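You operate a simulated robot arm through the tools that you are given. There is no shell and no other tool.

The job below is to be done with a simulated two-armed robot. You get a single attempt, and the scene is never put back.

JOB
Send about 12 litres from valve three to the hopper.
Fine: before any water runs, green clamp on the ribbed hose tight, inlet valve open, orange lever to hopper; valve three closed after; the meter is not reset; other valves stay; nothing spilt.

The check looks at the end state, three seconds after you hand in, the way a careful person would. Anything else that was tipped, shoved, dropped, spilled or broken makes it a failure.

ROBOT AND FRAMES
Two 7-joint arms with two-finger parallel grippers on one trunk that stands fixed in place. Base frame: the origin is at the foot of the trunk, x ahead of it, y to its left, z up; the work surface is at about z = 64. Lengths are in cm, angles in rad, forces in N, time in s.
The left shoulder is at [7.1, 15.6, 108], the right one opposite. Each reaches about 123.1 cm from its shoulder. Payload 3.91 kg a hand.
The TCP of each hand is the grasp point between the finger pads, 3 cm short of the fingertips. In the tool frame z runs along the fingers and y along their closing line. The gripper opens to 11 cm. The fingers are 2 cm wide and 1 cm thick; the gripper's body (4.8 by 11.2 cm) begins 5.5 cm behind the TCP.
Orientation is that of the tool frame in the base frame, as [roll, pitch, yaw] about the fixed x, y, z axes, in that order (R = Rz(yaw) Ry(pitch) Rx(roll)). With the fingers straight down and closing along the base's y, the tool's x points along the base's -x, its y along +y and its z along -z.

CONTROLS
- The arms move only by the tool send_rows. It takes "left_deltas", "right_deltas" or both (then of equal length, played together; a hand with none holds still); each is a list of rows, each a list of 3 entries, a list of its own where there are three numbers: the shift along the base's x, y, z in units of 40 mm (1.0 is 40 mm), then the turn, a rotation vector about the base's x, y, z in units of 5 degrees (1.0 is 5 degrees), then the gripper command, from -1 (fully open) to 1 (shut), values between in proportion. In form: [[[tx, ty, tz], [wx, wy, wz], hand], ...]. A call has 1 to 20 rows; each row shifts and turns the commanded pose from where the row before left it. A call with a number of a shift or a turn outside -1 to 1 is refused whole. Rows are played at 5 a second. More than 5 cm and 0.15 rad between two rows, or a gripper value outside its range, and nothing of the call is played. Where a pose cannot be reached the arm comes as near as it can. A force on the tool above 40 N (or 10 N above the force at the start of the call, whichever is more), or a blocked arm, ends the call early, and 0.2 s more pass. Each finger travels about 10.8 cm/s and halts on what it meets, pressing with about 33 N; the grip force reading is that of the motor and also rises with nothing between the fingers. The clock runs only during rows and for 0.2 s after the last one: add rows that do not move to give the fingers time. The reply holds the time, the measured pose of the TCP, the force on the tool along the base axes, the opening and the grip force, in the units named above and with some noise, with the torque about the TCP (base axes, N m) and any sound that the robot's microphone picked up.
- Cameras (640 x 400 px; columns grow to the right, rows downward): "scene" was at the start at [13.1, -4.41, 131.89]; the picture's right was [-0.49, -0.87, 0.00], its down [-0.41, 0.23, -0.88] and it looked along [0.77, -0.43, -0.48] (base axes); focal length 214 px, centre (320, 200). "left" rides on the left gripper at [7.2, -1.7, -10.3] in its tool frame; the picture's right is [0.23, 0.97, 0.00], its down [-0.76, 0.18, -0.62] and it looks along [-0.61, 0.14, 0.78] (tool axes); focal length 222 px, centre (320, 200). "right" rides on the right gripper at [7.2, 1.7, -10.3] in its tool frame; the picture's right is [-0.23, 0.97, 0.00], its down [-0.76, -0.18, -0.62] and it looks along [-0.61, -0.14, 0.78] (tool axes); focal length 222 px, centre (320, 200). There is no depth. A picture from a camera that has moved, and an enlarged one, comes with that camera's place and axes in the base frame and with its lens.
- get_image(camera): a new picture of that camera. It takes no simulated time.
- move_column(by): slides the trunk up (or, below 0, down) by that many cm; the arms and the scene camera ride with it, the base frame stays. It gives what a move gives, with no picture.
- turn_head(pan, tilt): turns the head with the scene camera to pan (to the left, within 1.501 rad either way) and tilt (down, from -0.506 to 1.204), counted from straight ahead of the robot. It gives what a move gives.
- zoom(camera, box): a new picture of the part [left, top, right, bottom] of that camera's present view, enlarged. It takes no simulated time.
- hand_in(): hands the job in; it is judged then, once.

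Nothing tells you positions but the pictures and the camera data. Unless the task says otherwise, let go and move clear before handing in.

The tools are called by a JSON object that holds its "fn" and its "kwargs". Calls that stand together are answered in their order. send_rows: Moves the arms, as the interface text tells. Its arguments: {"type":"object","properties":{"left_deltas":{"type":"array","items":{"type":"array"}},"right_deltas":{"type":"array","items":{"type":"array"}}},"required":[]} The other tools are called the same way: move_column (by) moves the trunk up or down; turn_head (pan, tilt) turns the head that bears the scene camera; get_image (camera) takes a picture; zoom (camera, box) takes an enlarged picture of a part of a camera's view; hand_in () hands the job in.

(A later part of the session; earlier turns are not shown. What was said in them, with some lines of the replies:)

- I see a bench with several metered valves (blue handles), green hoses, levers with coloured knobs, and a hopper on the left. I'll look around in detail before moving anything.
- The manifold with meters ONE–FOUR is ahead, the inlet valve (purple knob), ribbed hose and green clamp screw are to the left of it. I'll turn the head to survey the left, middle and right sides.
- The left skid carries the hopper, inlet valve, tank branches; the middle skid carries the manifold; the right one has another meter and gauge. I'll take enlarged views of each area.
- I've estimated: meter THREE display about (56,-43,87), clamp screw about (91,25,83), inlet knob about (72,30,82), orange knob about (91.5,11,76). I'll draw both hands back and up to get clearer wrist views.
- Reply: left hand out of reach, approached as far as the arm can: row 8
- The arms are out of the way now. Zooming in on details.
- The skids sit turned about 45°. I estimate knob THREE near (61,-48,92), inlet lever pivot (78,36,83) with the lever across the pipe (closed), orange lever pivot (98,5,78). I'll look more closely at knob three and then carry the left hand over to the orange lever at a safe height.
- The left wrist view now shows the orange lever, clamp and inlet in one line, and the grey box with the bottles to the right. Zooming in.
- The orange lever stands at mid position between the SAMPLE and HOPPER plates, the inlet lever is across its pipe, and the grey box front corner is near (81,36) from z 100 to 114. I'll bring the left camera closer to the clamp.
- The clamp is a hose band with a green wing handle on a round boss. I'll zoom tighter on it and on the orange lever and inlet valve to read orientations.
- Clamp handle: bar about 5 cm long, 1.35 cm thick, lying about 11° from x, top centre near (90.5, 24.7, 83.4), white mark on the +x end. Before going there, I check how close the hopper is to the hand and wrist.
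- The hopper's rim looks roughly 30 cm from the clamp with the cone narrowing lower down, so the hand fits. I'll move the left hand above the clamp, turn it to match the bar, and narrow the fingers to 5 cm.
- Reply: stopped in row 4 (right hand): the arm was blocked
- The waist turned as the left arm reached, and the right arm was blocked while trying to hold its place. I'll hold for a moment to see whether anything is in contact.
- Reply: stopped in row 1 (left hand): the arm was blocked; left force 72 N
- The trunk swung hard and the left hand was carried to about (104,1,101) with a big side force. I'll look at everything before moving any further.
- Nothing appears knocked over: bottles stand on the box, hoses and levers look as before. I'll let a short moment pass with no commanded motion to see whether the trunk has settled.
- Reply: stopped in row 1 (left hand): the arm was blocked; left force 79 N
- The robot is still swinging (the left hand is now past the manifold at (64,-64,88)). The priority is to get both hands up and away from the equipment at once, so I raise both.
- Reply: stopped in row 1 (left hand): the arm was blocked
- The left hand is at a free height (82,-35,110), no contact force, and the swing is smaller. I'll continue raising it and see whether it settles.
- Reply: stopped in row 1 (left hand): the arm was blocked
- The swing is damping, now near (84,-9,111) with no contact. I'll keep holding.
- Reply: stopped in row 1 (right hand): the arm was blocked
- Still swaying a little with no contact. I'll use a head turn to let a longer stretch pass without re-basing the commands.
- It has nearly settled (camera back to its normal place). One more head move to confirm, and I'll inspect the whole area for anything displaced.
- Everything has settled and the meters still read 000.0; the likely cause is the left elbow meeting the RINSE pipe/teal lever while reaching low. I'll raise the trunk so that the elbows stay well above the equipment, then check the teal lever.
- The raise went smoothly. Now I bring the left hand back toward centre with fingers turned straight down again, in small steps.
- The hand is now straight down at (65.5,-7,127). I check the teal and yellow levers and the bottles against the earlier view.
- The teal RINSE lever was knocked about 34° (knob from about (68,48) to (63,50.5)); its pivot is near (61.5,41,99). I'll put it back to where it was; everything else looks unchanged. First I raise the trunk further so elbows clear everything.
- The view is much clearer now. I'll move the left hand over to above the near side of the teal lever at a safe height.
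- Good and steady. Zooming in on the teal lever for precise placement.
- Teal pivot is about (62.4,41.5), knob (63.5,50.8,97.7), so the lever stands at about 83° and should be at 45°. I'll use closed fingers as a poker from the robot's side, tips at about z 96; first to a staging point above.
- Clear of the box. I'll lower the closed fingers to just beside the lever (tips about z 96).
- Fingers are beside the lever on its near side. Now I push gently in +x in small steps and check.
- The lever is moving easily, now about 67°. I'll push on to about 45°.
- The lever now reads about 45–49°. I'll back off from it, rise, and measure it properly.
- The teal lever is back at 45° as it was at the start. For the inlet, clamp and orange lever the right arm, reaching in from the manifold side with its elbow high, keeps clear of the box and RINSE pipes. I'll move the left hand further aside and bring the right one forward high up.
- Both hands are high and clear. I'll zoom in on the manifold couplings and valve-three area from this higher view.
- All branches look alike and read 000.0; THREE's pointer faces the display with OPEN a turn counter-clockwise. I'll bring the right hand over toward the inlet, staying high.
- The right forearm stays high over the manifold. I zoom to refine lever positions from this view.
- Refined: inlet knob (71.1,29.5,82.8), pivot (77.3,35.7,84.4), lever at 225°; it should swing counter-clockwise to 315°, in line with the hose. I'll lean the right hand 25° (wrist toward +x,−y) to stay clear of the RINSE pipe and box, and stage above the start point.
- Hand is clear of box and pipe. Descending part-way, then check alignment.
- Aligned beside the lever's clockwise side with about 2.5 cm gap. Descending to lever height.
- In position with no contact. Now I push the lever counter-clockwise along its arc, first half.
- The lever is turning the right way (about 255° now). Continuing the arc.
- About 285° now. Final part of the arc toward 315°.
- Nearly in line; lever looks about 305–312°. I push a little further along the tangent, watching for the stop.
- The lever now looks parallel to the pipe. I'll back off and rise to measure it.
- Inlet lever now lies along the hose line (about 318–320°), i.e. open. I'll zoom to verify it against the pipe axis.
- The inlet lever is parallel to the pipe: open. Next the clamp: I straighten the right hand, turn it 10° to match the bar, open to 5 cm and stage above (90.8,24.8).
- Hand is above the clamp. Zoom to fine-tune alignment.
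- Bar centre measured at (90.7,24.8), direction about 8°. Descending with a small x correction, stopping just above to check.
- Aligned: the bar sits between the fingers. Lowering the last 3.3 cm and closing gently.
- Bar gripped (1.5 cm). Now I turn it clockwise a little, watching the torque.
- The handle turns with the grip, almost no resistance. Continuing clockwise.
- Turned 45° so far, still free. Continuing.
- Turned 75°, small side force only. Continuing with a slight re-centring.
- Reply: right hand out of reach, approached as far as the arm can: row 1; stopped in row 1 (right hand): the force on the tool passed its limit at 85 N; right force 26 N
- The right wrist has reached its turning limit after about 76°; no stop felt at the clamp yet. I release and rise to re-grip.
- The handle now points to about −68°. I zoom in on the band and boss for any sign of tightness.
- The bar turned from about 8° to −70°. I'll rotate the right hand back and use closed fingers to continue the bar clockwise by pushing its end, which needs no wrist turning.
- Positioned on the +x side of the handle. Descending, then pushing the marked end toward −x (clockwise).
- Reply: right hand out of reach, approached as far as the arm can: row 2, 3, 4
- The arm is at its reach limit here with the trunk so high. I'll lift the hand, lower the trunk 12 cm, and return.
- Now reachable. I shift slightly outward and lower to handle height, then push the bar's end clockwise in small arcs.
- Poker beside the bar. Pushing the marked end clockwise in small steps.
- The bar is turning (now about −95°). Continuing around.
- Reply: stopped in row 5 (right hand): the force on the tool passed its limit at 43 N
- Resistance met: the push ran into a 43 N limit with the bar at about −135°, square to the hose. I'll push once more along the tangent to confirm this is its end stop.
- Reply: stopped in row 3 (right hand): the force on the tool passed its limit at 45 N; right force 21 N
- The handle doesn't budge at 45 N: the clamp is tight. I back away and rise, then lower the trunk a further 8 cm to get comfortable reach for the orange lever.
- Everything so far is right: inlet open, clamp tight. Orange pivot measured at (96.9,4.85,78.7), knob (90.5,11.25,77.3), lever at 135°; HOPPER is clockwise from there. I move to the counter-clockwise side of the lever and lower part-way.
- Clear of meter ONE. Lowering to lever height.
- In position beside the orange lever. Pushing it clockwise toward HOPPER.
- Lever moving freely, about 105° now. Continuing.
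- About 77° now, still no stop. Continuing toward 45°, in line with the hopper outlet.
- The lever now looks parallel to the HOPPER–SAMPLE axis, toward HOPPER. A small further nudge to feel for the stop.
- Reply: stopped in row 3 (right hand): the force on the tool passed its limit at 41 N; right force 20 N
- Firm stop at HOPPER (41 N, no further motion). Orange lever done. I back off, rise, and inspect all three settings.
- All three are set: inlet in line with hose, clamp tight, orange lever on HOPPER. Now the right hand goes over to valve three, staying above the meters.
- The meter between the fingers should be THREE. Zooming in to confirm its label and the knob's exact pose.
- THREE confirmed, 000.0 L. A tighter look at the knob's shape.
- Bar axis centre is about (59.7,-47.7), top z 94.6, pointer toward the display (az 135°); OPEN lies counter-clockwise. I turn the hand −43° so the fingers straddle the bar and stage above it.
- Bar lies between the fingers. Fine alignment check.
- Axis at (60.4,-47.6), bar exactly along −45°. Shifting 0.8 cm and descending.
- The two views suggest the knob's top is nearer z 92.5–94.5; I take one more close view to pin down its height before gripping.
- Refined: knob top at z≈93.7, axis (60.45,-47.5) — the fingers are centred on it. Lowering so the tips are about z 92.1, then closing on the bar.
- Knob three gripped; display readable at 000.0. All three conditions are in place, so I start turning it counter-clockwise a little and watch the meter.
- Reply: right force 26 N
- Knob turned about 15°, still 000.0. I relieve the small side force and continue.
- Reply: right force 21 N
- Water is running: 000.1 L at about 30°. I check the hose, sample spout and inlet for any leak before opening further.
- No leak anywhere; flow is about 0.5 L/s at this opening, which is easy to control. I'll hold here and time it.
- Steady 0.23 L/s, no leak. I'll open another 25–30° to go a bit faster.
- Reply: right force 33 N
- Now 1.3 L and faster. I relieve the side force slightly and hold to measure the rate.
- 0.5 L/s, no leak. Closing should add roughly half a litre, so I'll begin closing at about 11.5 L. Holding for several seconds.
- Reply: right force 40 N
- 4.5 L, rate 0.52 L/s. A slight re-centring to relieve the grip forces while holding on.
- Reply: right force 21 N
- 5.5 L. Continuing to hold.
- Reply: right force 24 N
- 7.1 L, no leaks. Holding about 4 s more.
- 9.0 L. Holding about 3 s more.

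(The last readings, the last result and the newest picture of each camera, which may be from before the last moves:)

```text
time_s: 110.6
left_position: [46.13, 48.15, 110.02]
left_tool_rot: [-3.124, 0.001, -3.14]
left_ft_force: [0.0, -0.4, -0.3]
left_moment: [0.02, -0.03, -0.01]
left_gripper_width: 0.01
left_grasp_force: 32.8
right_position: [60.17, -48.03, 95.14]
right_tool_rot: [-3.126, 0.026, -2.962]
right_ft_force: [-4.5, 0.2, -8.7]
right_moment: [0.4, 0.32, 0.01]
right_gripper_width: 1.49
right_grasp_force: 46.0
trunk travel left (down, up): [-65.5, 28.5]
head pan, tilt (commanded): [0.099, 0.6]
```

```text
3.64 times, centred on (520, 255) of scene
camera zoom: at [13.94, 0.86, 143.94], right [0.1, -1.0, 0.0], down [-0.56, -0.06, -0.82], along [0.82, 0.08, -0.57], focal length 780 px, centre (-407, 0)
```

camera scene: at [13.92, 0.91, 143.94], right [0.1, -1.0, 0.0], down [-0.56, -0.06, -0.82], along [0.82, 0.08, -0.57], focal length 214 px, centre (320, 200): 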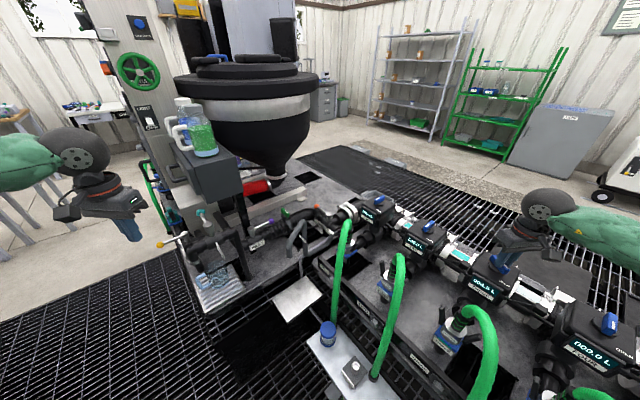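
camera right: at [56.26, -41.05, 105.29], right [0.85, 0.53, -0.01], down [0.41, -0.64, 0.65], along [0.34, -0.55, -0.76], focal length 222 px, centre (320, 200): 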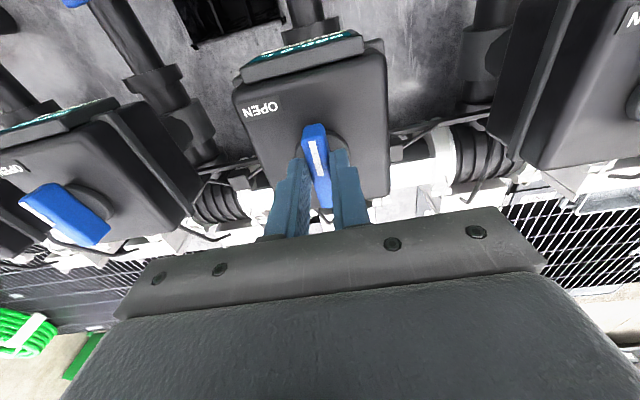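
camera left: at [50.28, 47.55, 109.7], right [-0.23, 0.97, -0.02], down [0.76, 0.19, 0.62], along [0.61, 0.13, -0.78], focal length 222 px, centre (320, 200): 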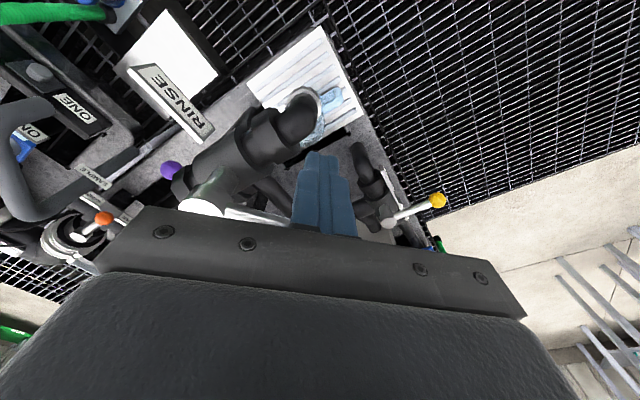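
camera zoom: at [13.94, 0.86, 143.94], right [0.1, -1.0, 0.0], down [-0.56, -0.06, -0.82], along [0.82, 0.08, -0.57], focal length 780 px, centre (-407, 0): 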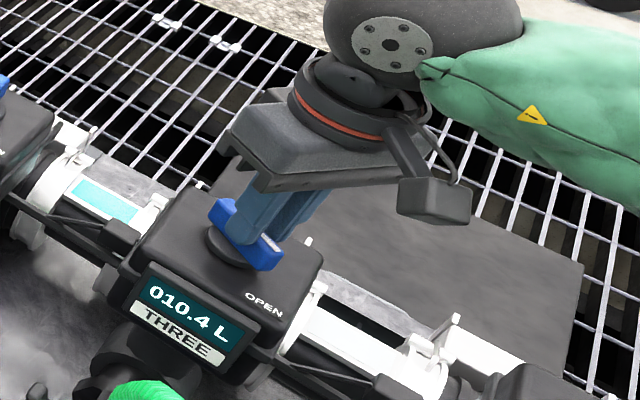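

10.4 L. I close back to about 30° opening for fine control of the last part.

{"fn": "send_rows", "kwargs": {"right_deltas": [[[0, 0, 0], [0, 0, -1], 0.9], [[0, 0.01, 0], [0, 0, -1], 0.9], [[0, 0.01, 0], [0, 0, -1], 0.9], [[0, 0.01, 0], [0, 0, -1], 0.9], [[0, 0.01, 0], [0, 0, -1], 0.9]]}}

{"fn": "zoom", "kwargs": {"camera": "scene", "box": [460, 200, 580, 310]}}

```text
time_s: 111.8
left_position: [46.13, 48.14, 109.9]
left_tool_rot: [-3.123, -0.001, -3.138]
left_ft_force: [-0.8, 0.3, 0.5]
left_moment: [0.01, -0.02, 0.01]
left_gripper_width: 0.0
left_grasp_force: 32.7
right_position: [60.23, -47.9, 95.1]
right_tool_rot: [-3.126, 0.027, 2.885]
right_ft_force: [-7.5, 16.8, -13.7]
right_moment: [0.86, -0.09, 0.09]
right_gripper_width: 1.48
right_grasp_force: 45.1
trunk travel left (down, up): [-65.5, 28.5]
head pan, tilt (commanded): [0.099, 0.6]
```

```text
3.64 times, centred on (520, 255) of scene
camera zoom: at [13.95, 0.99, 143.93], right [0.1, -0.99, 0.0], down [-0.56, -0.06, -0.82], along [0.82, 0.08, -0.57], focal length 780 px, centre (-407, 0)
```

zoom: 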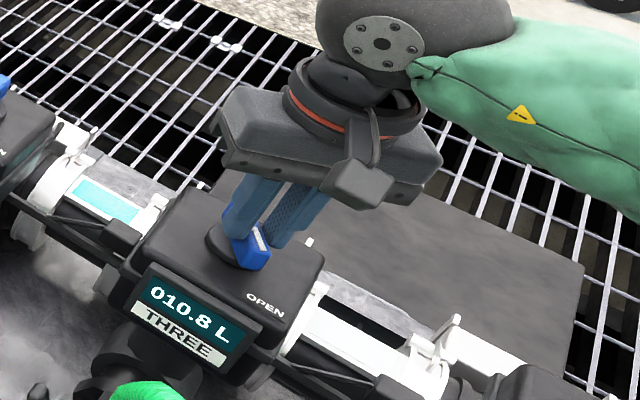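

10.8 L. Holding at the slow rate for about 3 s.

{"fn": "send_rows", "kwargs": {"right_deltas": [[[-0.01, 0.03, -0.01], [0, 0, 0], 0.9], [[0, 0, 0], [0, 0, 0], 0.9], [[0, 0, 0], [0, 0, 0], 0.9], [[0, 0, 0], [0, 0, 0], 0.9], [[0, 0, 0], [0, 0, 0], 0.9], [[0, 0, 0], [0, 0, 0], 0.9], [[0, 0, 0], [0, 0, 0], 0.9], [[0, 0, 0], [0, 0, 0], 0.9], [[0, 0, 0], [0, 0, 0], 0.9], [[0, 0, 0], [0, 0, 0], 0.9], [[0, 0, 0], [0, 0, 0], 0.9], [[0, 0, 0], [0, 0, 0], 0.9], [[0, 0, 0], [0, 0, 0], 0.9], [[0, 0, 0], [0, 0, 0], 0.9]]}}

{"fn": "zoom", "kwargs": {"camera": "scene", "box": [460, 200, 580, 310]}}

```text
time_s: 114.8
left_position: [46.26, 48.07, 110.02]
left_tool_rot: [-3.123, 0.0, -3.139]
left_ft_force: [-0.4, 0.6, 0.7]
left_moment: [0.04, -0.03, 0.0]
left_gripper_width: 0.01
left_grasp_force: 32.9
right_position: [60.22, -47.88, 95.26]
right_tool_rot: [-3.125, 0.027, 2.884]
right_ft_force: [15.9, -1.5, 3.8]
right_moment: [0.31, -0.75, 0.04]
right_gripper_width: 1.5
right_grasp_force: 45.5
trunk travel left (down, up): [-65.5, 28.5]
head pan, tilt (commanded): [0.099, 0.6]
```

```text
3.64 times, centred on (520, 255) of scene
camera zoom: at [14.04, 0.92, 143.94], right [0.1, -1.0, 0.0], down [-0.56, -0.06, -0.82], along [0.82, 0.08, -0.57], focal length 780 px, centre (-407, 0)
```

zoom: 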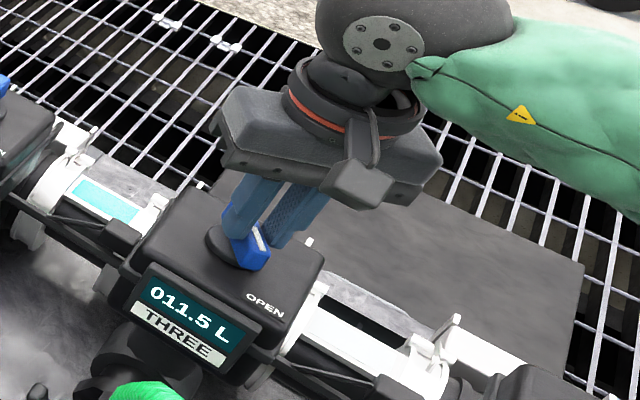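

11.5 L. About 1.5 s more, then close fully.

{"fn": "send_rows", "kwargs": {"right_deltas": [[[0.02, 0, 0], [0, 0, 0], 0.9], [[0, 0, 0], [0, 0, 0], 0.9], [[0, 0, 0], [0, 0, 0], 0.9], [[0, 0, 0], [0, 0, 0], 0.9], [[0, 0, 0], [0, 0, 0], 0.9], [[0, 0, 0], [0, 0, 0], 0.9], [[0, 0, 0], [0, 0, -1], 0.9], [[0, 0.01, 0], [0, 0, -1], 0.9], [[0, 0.01, 0], [0, 0, -1], 0.9], [[0.01, 0.02, 0], [0, 0, -1], 0.9], [[0.01, 0.02, 0], [0, 0, -1], 0.9], [[0.01, 0.02, 0], [0, 0, -0.9], 0.9], [[0, 0, 0], [0, 0, 0], 0.9]]}}

{"fn": "zoom", "kwargs": {"camera": "scene", "box": [460, 200, 580, 310]}}

{"fn": "zoom", "kwargs": {"camera": "right", "box": [220, 60, 420, 240]}}

```text
time_s: 117.6
left_position: [46.15, 48.03, 109.88]
left_tool_rot: [-3.122, -0.001, -3.14]
left_ft_force: [0.2, -0.1, 0.3]
left_moment: [-0.02, 0.0, -0.02]
left_gripper_width: 0.02
left_grasp_force: 32.5
right_position: [60.36, -47.52, 95.26]
right_tool_rot: [-3.127, 0.029, 2.368]
right_ft_force: [15.2, 2.6, 6.2]
right_moment: [0.45, -0.63, 0.06]
right_gripper_width: 1.49
right_grasp_force: 45.0
trunk travel left (down, up): [-65.5, 28.5]
head pan, tilt (commanded): [0.099, 0.6]
```

```text
3.64 times, centred on (520, 255) of scene
camera zoom: at [14.03, 0.97, 143.94], right [0.1, -0.99, 0.0], down [-0.56, -0.06, -0.82], along [0.82, 0.08, -0.57], focal length 780 px, centre (-407, 0)
```

zoom: 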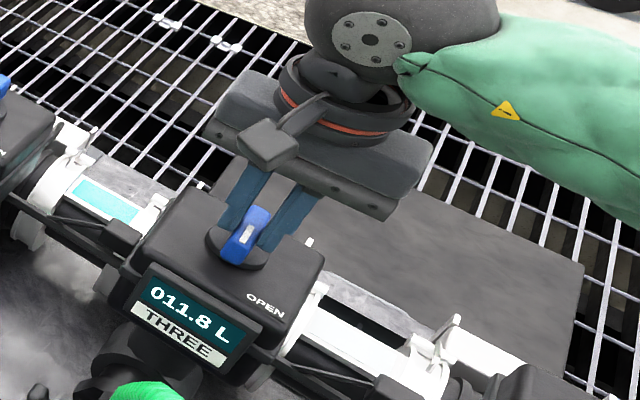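

```text
2.22 times, centred on (320, 150) of right
camera zoom: at [56.21, -41.1, 105.32], right [0.84, 0.54, -0.01], down [0.42, -0.64, 0.65], along [0.34, -0.55, -0.76], focal length 494 px, centre (320, 311)
```

zoom: 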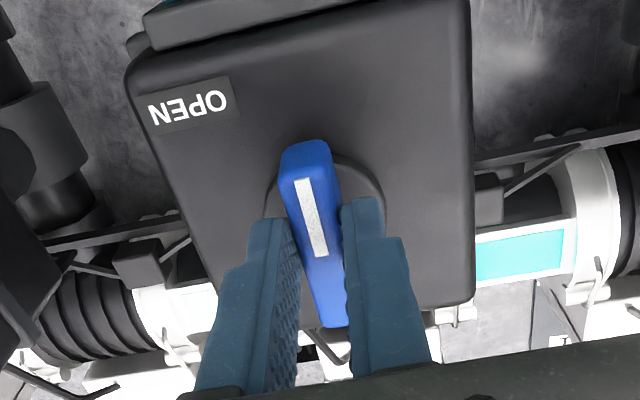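

11.8 L and knob back at its starting angle. I press it lightly to its closed stop and check the reading stays put.

{"fn": "send_rows", "kwargs": {"right_deltas": [[[0.01, 0, 0], [0, 0, -0.3], 0.9], [[0.01, 0, 0], [0, 0, -0.2], 0.9], [[0, 0, 0], [0, 0, 0], 0.9], [[0, 0, 0], [0, 0, 0], 0.9], [[0, 0, 0], [0, 0, 0], 0.9], [[0, 0, 0], [0, 0, 0], 0.9]]}}

{"fn": "zoom", "kwargs": {"camera": "scene", "box": [460, 200, 580, 310]}}

{"fn": "zoom", "kwargs": {"camera": "right", "box": [220, 60, 420, 240]}}

```text
time_s: 119.0
left_position: [46.1, 48.03, 109.94]
left_tool_rot: [-3.122, -0.001, -3.14]
left_ft_force: [0.1, 0.2, 0.9]
left_moment: [0.01, -0.01, -0.01]
left_gripper_width: 0.0
left_grasp_force: 32.7
right_position: [60.36, -47.7, 95.21]
right_tool_rot: [-3.125, 0.029, 2.325]
right_ft_force: [8.6, -2.4, 10.0]
right_moment: [0.18, -0.42, 0.86]
right_gripper_width: 1.53
right_grasp_force: 45.3
trunk travel left (down, up): [-65.5, 28.5]
head pan, tilt (commanded): [0.099, 0.6]
```

```text
3.64 times, centred on (520, 255) of scene
camera zoom: at [13.94, 0.93, 143.95], right [0.1, -1.0, 0.0], down [-0.56, -0.06, -0.82], along [0.82, 0.08, -0.57], focal length 780 px, centre (-407, 0)
```

zoom: 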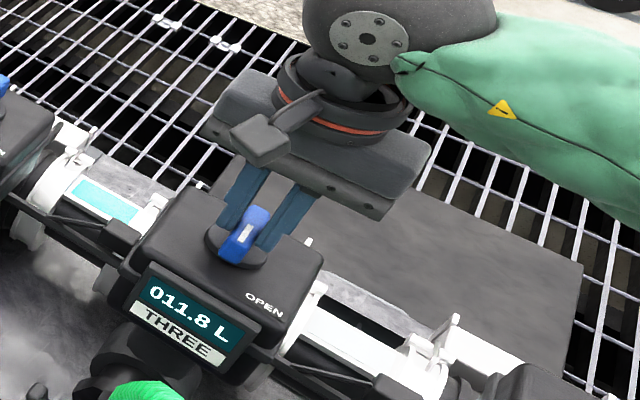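

```text
2.22 times, centred on (320, 150) of right
camera zoom: at [56.5, -40.91, 105.32], right [0.87, 0.5, -0.01], down [0.39, -0.66, 0.65], along [0.32, -0.56, -0.76], focal length 494 px, centre (320, 311)
```

zoom: 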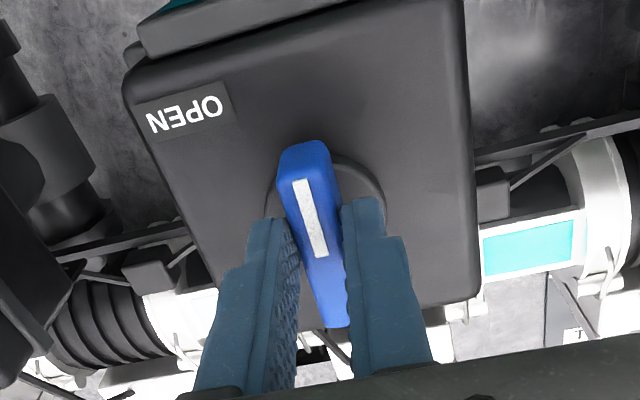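

Closed stop felt (0.86 Nm) and the meter stays at 11.8 L. I ease the twist, open the fingers and rise straight up.

{"fn": "send_rows", "kwargs": {"right_deltas": [[[0, 0, 0], [0, 0, 0.3], 0.9], [[0, 0, 0], [0, 0, 0], 0.5], [[0, 0, 0], [0, 0, 0], 0.2], [[0, 0, 0], [0, 0, 0], 0.0], [[0, 0, 0], [0, 0, 0], 0.0], [[0, 0, 0.6], [0, 0, 0], 0.0], [[0, 0, 0.8], [0, 0, 0], 0.0], [[0, 0, 0.9], [0, 0, 0], 0.0], [[0, 0, 0.9], [0, 0, 0], 0.0], [[0, 0, 0], [0, 0, 0], 0.0]]}}

{"fn": "get_image", "kwargs": {"camera": "right"}}

{"fn": "zoom", "kwargs": {"camera": "scene", "box": [460, 200, 580, 310]}}

{"fn": "get_image", "kwargs": {"camera": "scene"}}

```text
time_s: 121.2
left_position: [46.12, 47.99, 110.02]
left_tool_rot: [-3.124, -0.002, -3.14]
left_ft_force: [-0.3, -0.3, -0.2]
left_moment: [-0.02, -0.04, 0.02]
left_gripper_width: 0.0
left_grasp_force: 32.7
right_position: [60.25, -47.44, 107.9]
right_tool_rot: [-3.126, 0.027, 2.353]
right_ft_force: [0.2, 0.2, -0.6]
right_moment: [-0.02, -0.01, -0.05]
right_gripper_width: 5.51
right_grasp_force: 0.0
trunk travel left (down, up): [-65.5, 28.5]
head pan, tilt (commanded): [0.099, 0.6]
```

```text
taken
camera right: at [56.17, -40.89, 118.06], right [0.85, 0.52, -0.01], down [0.41, -0.65, 0.65], along [0.33, -0.55, -0.76], focal length 222 px, centre (320, 200)
```

right: 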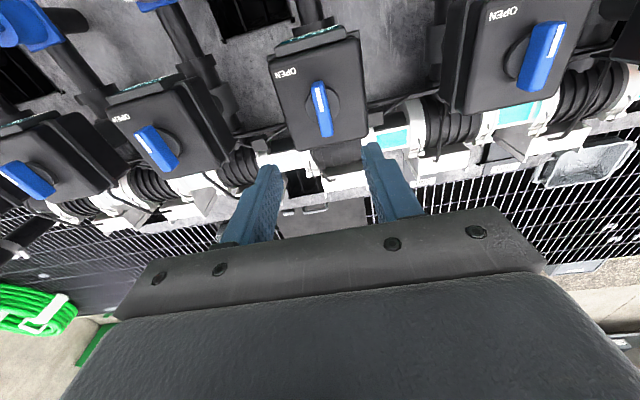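

```text
3.64 times, centred on (520, 255) of scene
camera zoom: at [13.94, 0.87, 143.94], right [0.1, -1.0, 0.0], down [-0.56, -0.06, -0.82], along [0.82, 0.08, -0.57], focal length 780 px, centre (-407, 0)
```

zoom: 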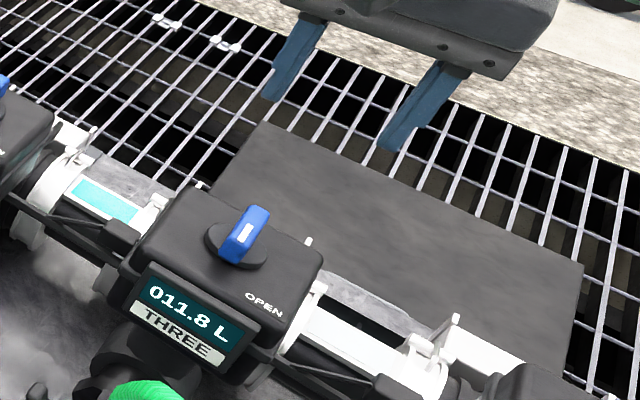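

```text
taken
camera scene: at [13.94, 0.87, 143.94], right [0.1, -1.0, 0.0], down [-0.56, -0.06, -0.82], along [0.82, 0.08, -0.57], focal length 214 px, centre (320, 200)
```

scene: 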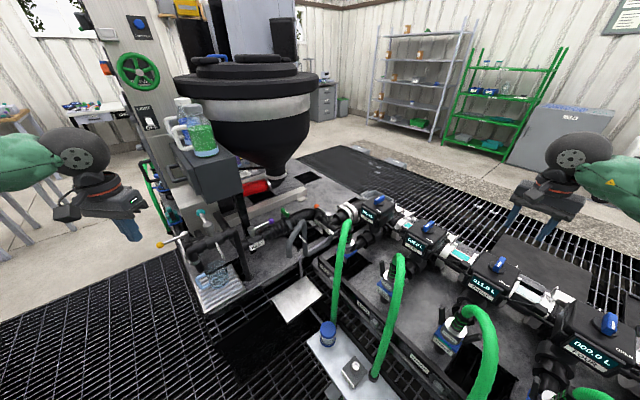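

Valve three is closed at 011.8 L. Before finishing I check the right side and everything else for anything disturbed during the early swing.

{"fn": "send_rows", "kwargs": {"right_deltas": [[[-0.5, 0.2, 0.5], [0, 0, 0], 0.0], [[-0.5, 0.2, 0.5], [0, 0, 0], 0.0], [[-0.5, 0.2, 0.3], [0, 0, 0], 0.0], [[0, 0, 0], [0, 0, 0], 0.0]]}}

{"fn": "turn_head", "kwargs": {"pan": -0.7, "tilt": 0.6}}

{"fn": "get_image", "kwargs": {"camera": "scene"}}

{"fn": "turn_head", "kwargs": {"pan": -1.2, "tilt": 0.7}}

{"fn": "get_image", "kwargs": {"camera": "scene"}}

{"fn": "get_image", "kwargs": {"camera": "right"}}

```text
time_s: 122.2
left_position: [46.14, 48.03, 109.87]
left_tool_rot: [-3.125, 0.001, -3.139]
left_ft_force: [0.2, 0.2, -0.6]
left_moment: [0.02, 0.04, -0.02]
left_gripper_width: 0.0
left_grasp_force: 33.0
right_position: [54.42, -45.24, 113.08]
right_tool_rot: [-3.125, 0.027, 2.352]
right_ft_force: [0.5, -0.7, 0.2]
right_moment: [-0.02, -0.01, 0.0]
right_gripper_width: 5.5
right_grasp_force: 0.1
trunk travel left (down, up): [-65.5, 28.5]
head pan, tilt (commanded): [0.099, 0.6]
```

```text
time_s: 123.3
left_position: [46.18, 48.06, 109.9]
left_tool_rot: [-3.125, 0.0, -3.14]
left_ft_force: [0.3, -0.2, 0.8]
left_moment: [0.01, -0.02, 0.01]
left_gripper_width: 0.03
left_grasp_force: 33.3
right_position: [54.37, -45.17, 113.1]
right_tool_rot: [-3.127, 0.028, 2.353]
right_ft_force: [0.0, -0.8, 0.4]
right_moment: [-0.01, 0.01, -0.03]
right_gripper_width: 5.52
right_grasp_force: 0.1
trunk travel left (down, up): [-65.5, 28.5]
head pan, tilt (commanded): [-0.7, 0.6]
```

```text
taken
camera scene: at [11.89, -5.66, 143.95], right [-0.64, -0.77, 0.0], down [-0.43, 0.36, -0.82], along [0.63, -0.53, -0.57], focal length 214 px, centre (320, 200)
```

scene: 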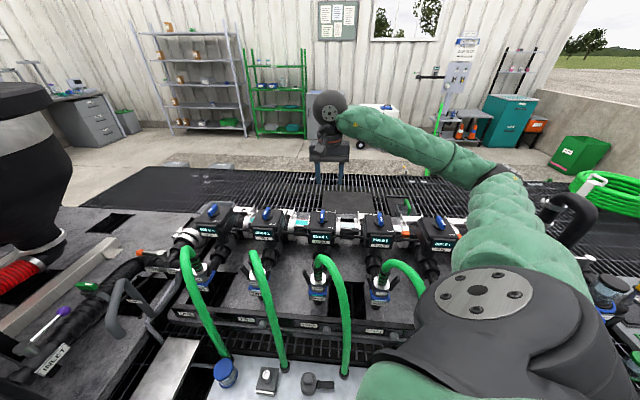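

```text
time_s: 124.3
left_position: [46.25, 48.09, 110.0]
left_tool_rot: [-3.124, 0.0, -3.139]
left_ft_force: [-0.6, 0.0, 0.5]
left_moment: [-0.01, -0.02, 0.03]
left_gripper_width: 0.02
left_grasp_force: 32.9
right_position: [54.35, -45.18, 113.24]
right_tool_rot: [-3.125, 0.029, 2.354]
right_ft_force: [0.0, -0.1, 0.4]
right_moment: [-0.01, -0.01, 0.01]
right_gripper_width: 5.47
right_grasp_force: 0.0
trunk travel left (down, up): [-65.5, 28.5]
head pan, tilt (commanded): [-1.201, 0.7]
```

```text
taken
camera scene: at [8.21, -7.89, 143.09], right [-0.93, -0.36, 0.0], down [-0.23, 0.6, -0.77], along [0.28, -0.71, -0.64], focal length 214 px, centre (320, 200)
```

scene: 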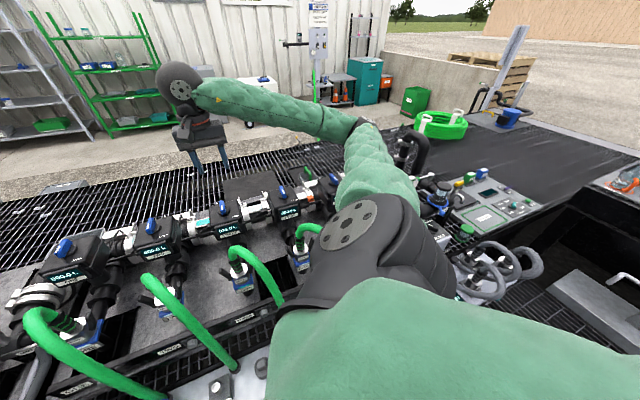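

```text
taken
camera right: at [50.36, -38.66, 123.3], right [0.85, 0.52, -0.01], down [0.41, -0.65, 0.65], along [0.33, -0.55, -0.76], focal length 222 px, centre (320, 200)
```

right: 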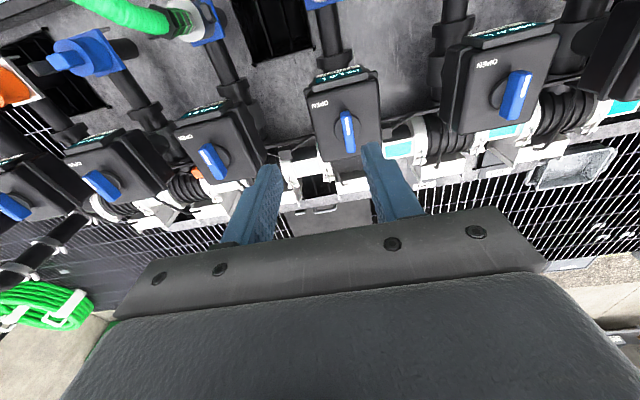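

The right side looks undisturbed. Now a last look at the left side.

{"fn": "send_rows", "kwargs": {"right_deltas": [[[-0.6, 0.4, 0.6], [0, 0, 0], -1], [[-0.6, 0.4, 0.6], [0, 0, 0], -1], [[-0.4, 0.4, 0.6], [0, 0, 0], -1], [[-0.4, 0.4, 0.6], [0, 0, 0], -1], [[0, 0, 0], [0, 0, 0], -1]]}}

{"fn": "turn_head", "kwargs": {"pan": 0.35, "tilt": 0.65}}

{"fn": "get_image", "kwargs": {"camera": "scene"}}

{"fn": "zoom", "kwargs": {"camera": "scene", "box": [220, 150, 420, 300]}}

{"fn": "get_image", "kwargs": {"camera": "left"}}

{"fn": "get_image", "kwargs": {"camera": "right"}}

```text
time_s: 125.5
left_position: [46.25, 47.95, 109.96]
left_tool_rot: [-3.123, 0.001, -3.141]
left_ft_force: [0.6, -0.3, -0.1]
left_moment: [-0.01, -0.01, -0.01]
left_gripper_width: 0.0
left_grasp_force: 32.8
right_position: [46.59, -38.86, 122.72]
right_tool_rot: [-3.126, 0.026, 2.35]
right_ft_force: [0.6, 0.3, 0.5]
right_moment: [0.03, 0.04, -0.01]
right_gripper_width: 11.0
right_grasp_force: 0.1
trunk travel left (down, up): [-65.5, 28.5]
head pan, tilt (commanded): [-1.201, 0.7]
```

```text
time_s: 127.1
left_position: [46.01, 48.06, 109.87]
left_tool_rot: [-3.124, 0.001, -3.14]
left_ft_force: [-0.3, 0.5, -0.3]
left_moment: [0.02, -0.01, 0.02]
left_gripper_width: 0.0
left_grasp_force: 33.3
right_position: [46.54, -38.77, 122.78]
right_tool_rot: [-3.126, 0.028, 2.353]
right_ft_force: [-0.1, -0.5, -0.9]
right_moment: [0.04, 0.01, 0.01]
right_gripper_width: 10.97
right_grasp_force: 0.1
trunk travel left (down, up): [-65.5, 28.5]
head pan, tilt (commanded): [0.351, 0.649]
```

```text
taken
camera scene: at [13.29, 3.01, 143.52], right [0.34, -0.94, 0.0], down [-0.57, -0.21, -0.8], along [0.75, 0.27, -0.6], focal length 214 px, centre (320, 200)
```

scene: 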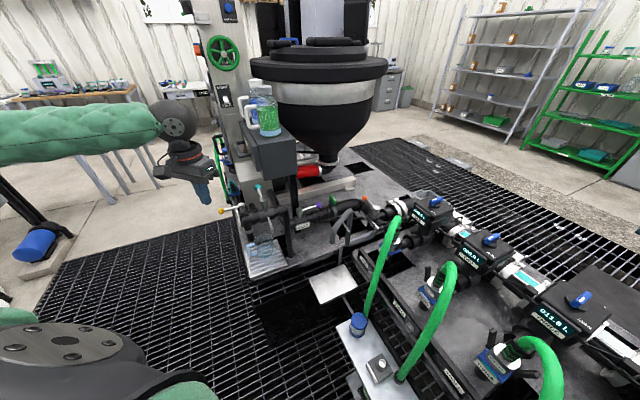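

```text
2.67 times, centred on (320, 225) of scene
camera zoom: at [13.29, 3.01, 143.52], right [0.34, -0.94, 0.0], down [-0.57, -0.21, -0.8], along [0.75, 0.27, -0.6], focal length 572 px, centre (320, 133)
```

zoom: 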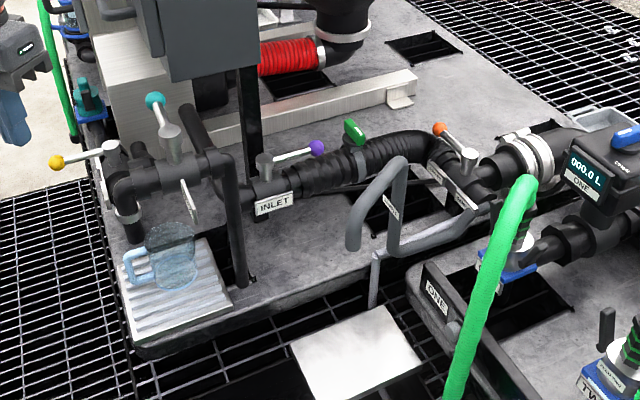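

```text
taken
camera left: at [38.9, 46.61, 120.22], right [-0.23, 0.97, -0.02], down [0.76, 0.19, 0.62], along [0.61, 0.13, -0.78], focal length 222 px, centre (320, 200)
```

left: 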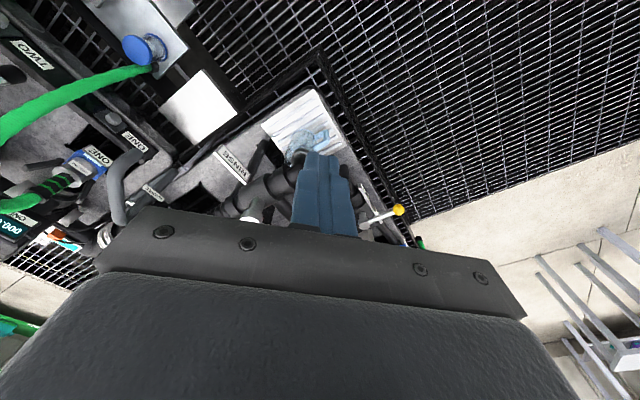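

```text
taken
camera right: at [42.58, -32.2, 132.97], right [0.85, 0.52, -0.01], down [0.41, -0.65, 0.65], along [0.33, -0.55, -0.76], focal length 222 px, centre (320, 200)
```

right: 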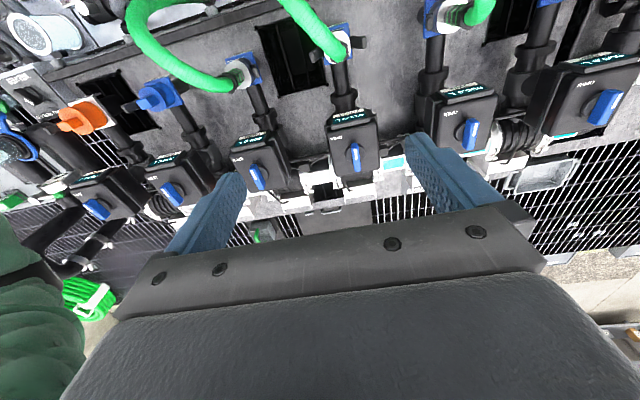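

All settings hold: clamp tight, inlet open, orange lever on HOPPER, valve three closed at 011.8 L, other meters at zero, the teal lever back in its original place, no spill visible, both hands clear. One last reading, then I hand in.

{"fn": "zoom", "kwargs": {"camera": "scene", "box": [500, 270, 640, 360]}}

{"fn": "zoom", "kwargs": {"camera": "scene", "box": [220, 170, 300, 240]}}

```text
4.44 times, centred on (570, 315) of scene
camera zoom: at [13.29, 3.01, 143.52], right [0.34, -0.94, 0.0], down [-0.57, -0.21, -0.8], along [0.75, 0.27, -0.6], focal length 953 px, centre (-791, -311)
```

zoom: 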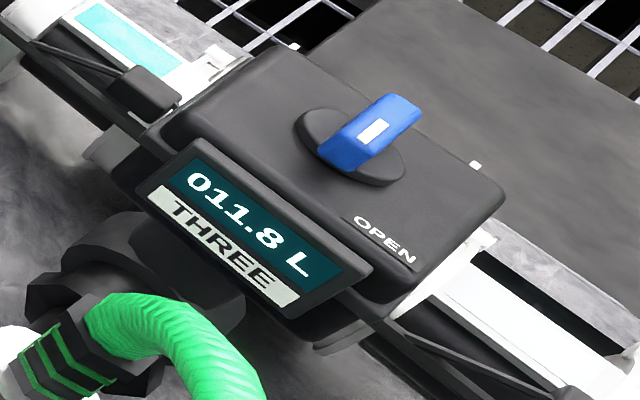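

```text
5.71 times, centred on (260, 205) of scene
camera zoom: at [13.29, 3.01, 143.52], right [0.34, -0.94, 0.0], down [-0.57, -0.21, -0.8], along [0.75, 0.27, -0.6], focal length 1226 px, centre (663, 171)
```

zoom: 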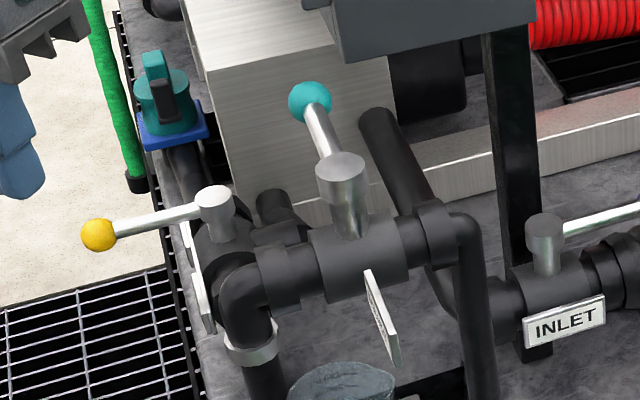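

The meter still shows 011.8 L and the teal lever matches its original angle. Handing in.

{"fn": "hand_in", "kwargs": {}}

```text
The job is handed in.
```

I sent 11.8 litres from valve three to the hopper and handed the job in. No result has come back yet.

- **Before the water ran:** I turned the green clamp clockwise until it hit a firm stop. The inlet lever was turned in line with the pipe. The orange lever was pushed round to its stop at HOPPER.
- **After:** Valve three is closed against its stop, and its meter held steady at 011.8 L. I did not reset the meter. I saw no water outside the lines at any point.
- **One mishap:** Early on, the left arm appears to have struck the RINSE pipework, and the robot swung hard for about two seconds. This knocked the teal RINSE lever about 35° round. I pushed it back, and it now measures within about a degree of where it started. No water was running at the time.
- **Swing damage check:** The left hand swept across behind the manifold during the swing. My later pictures showed nothing tipped or displaced there, on the right side or around the bottles.

The inlet lever never met a stop the way the other two did. I judged it open because it lies parallel to the pipe.
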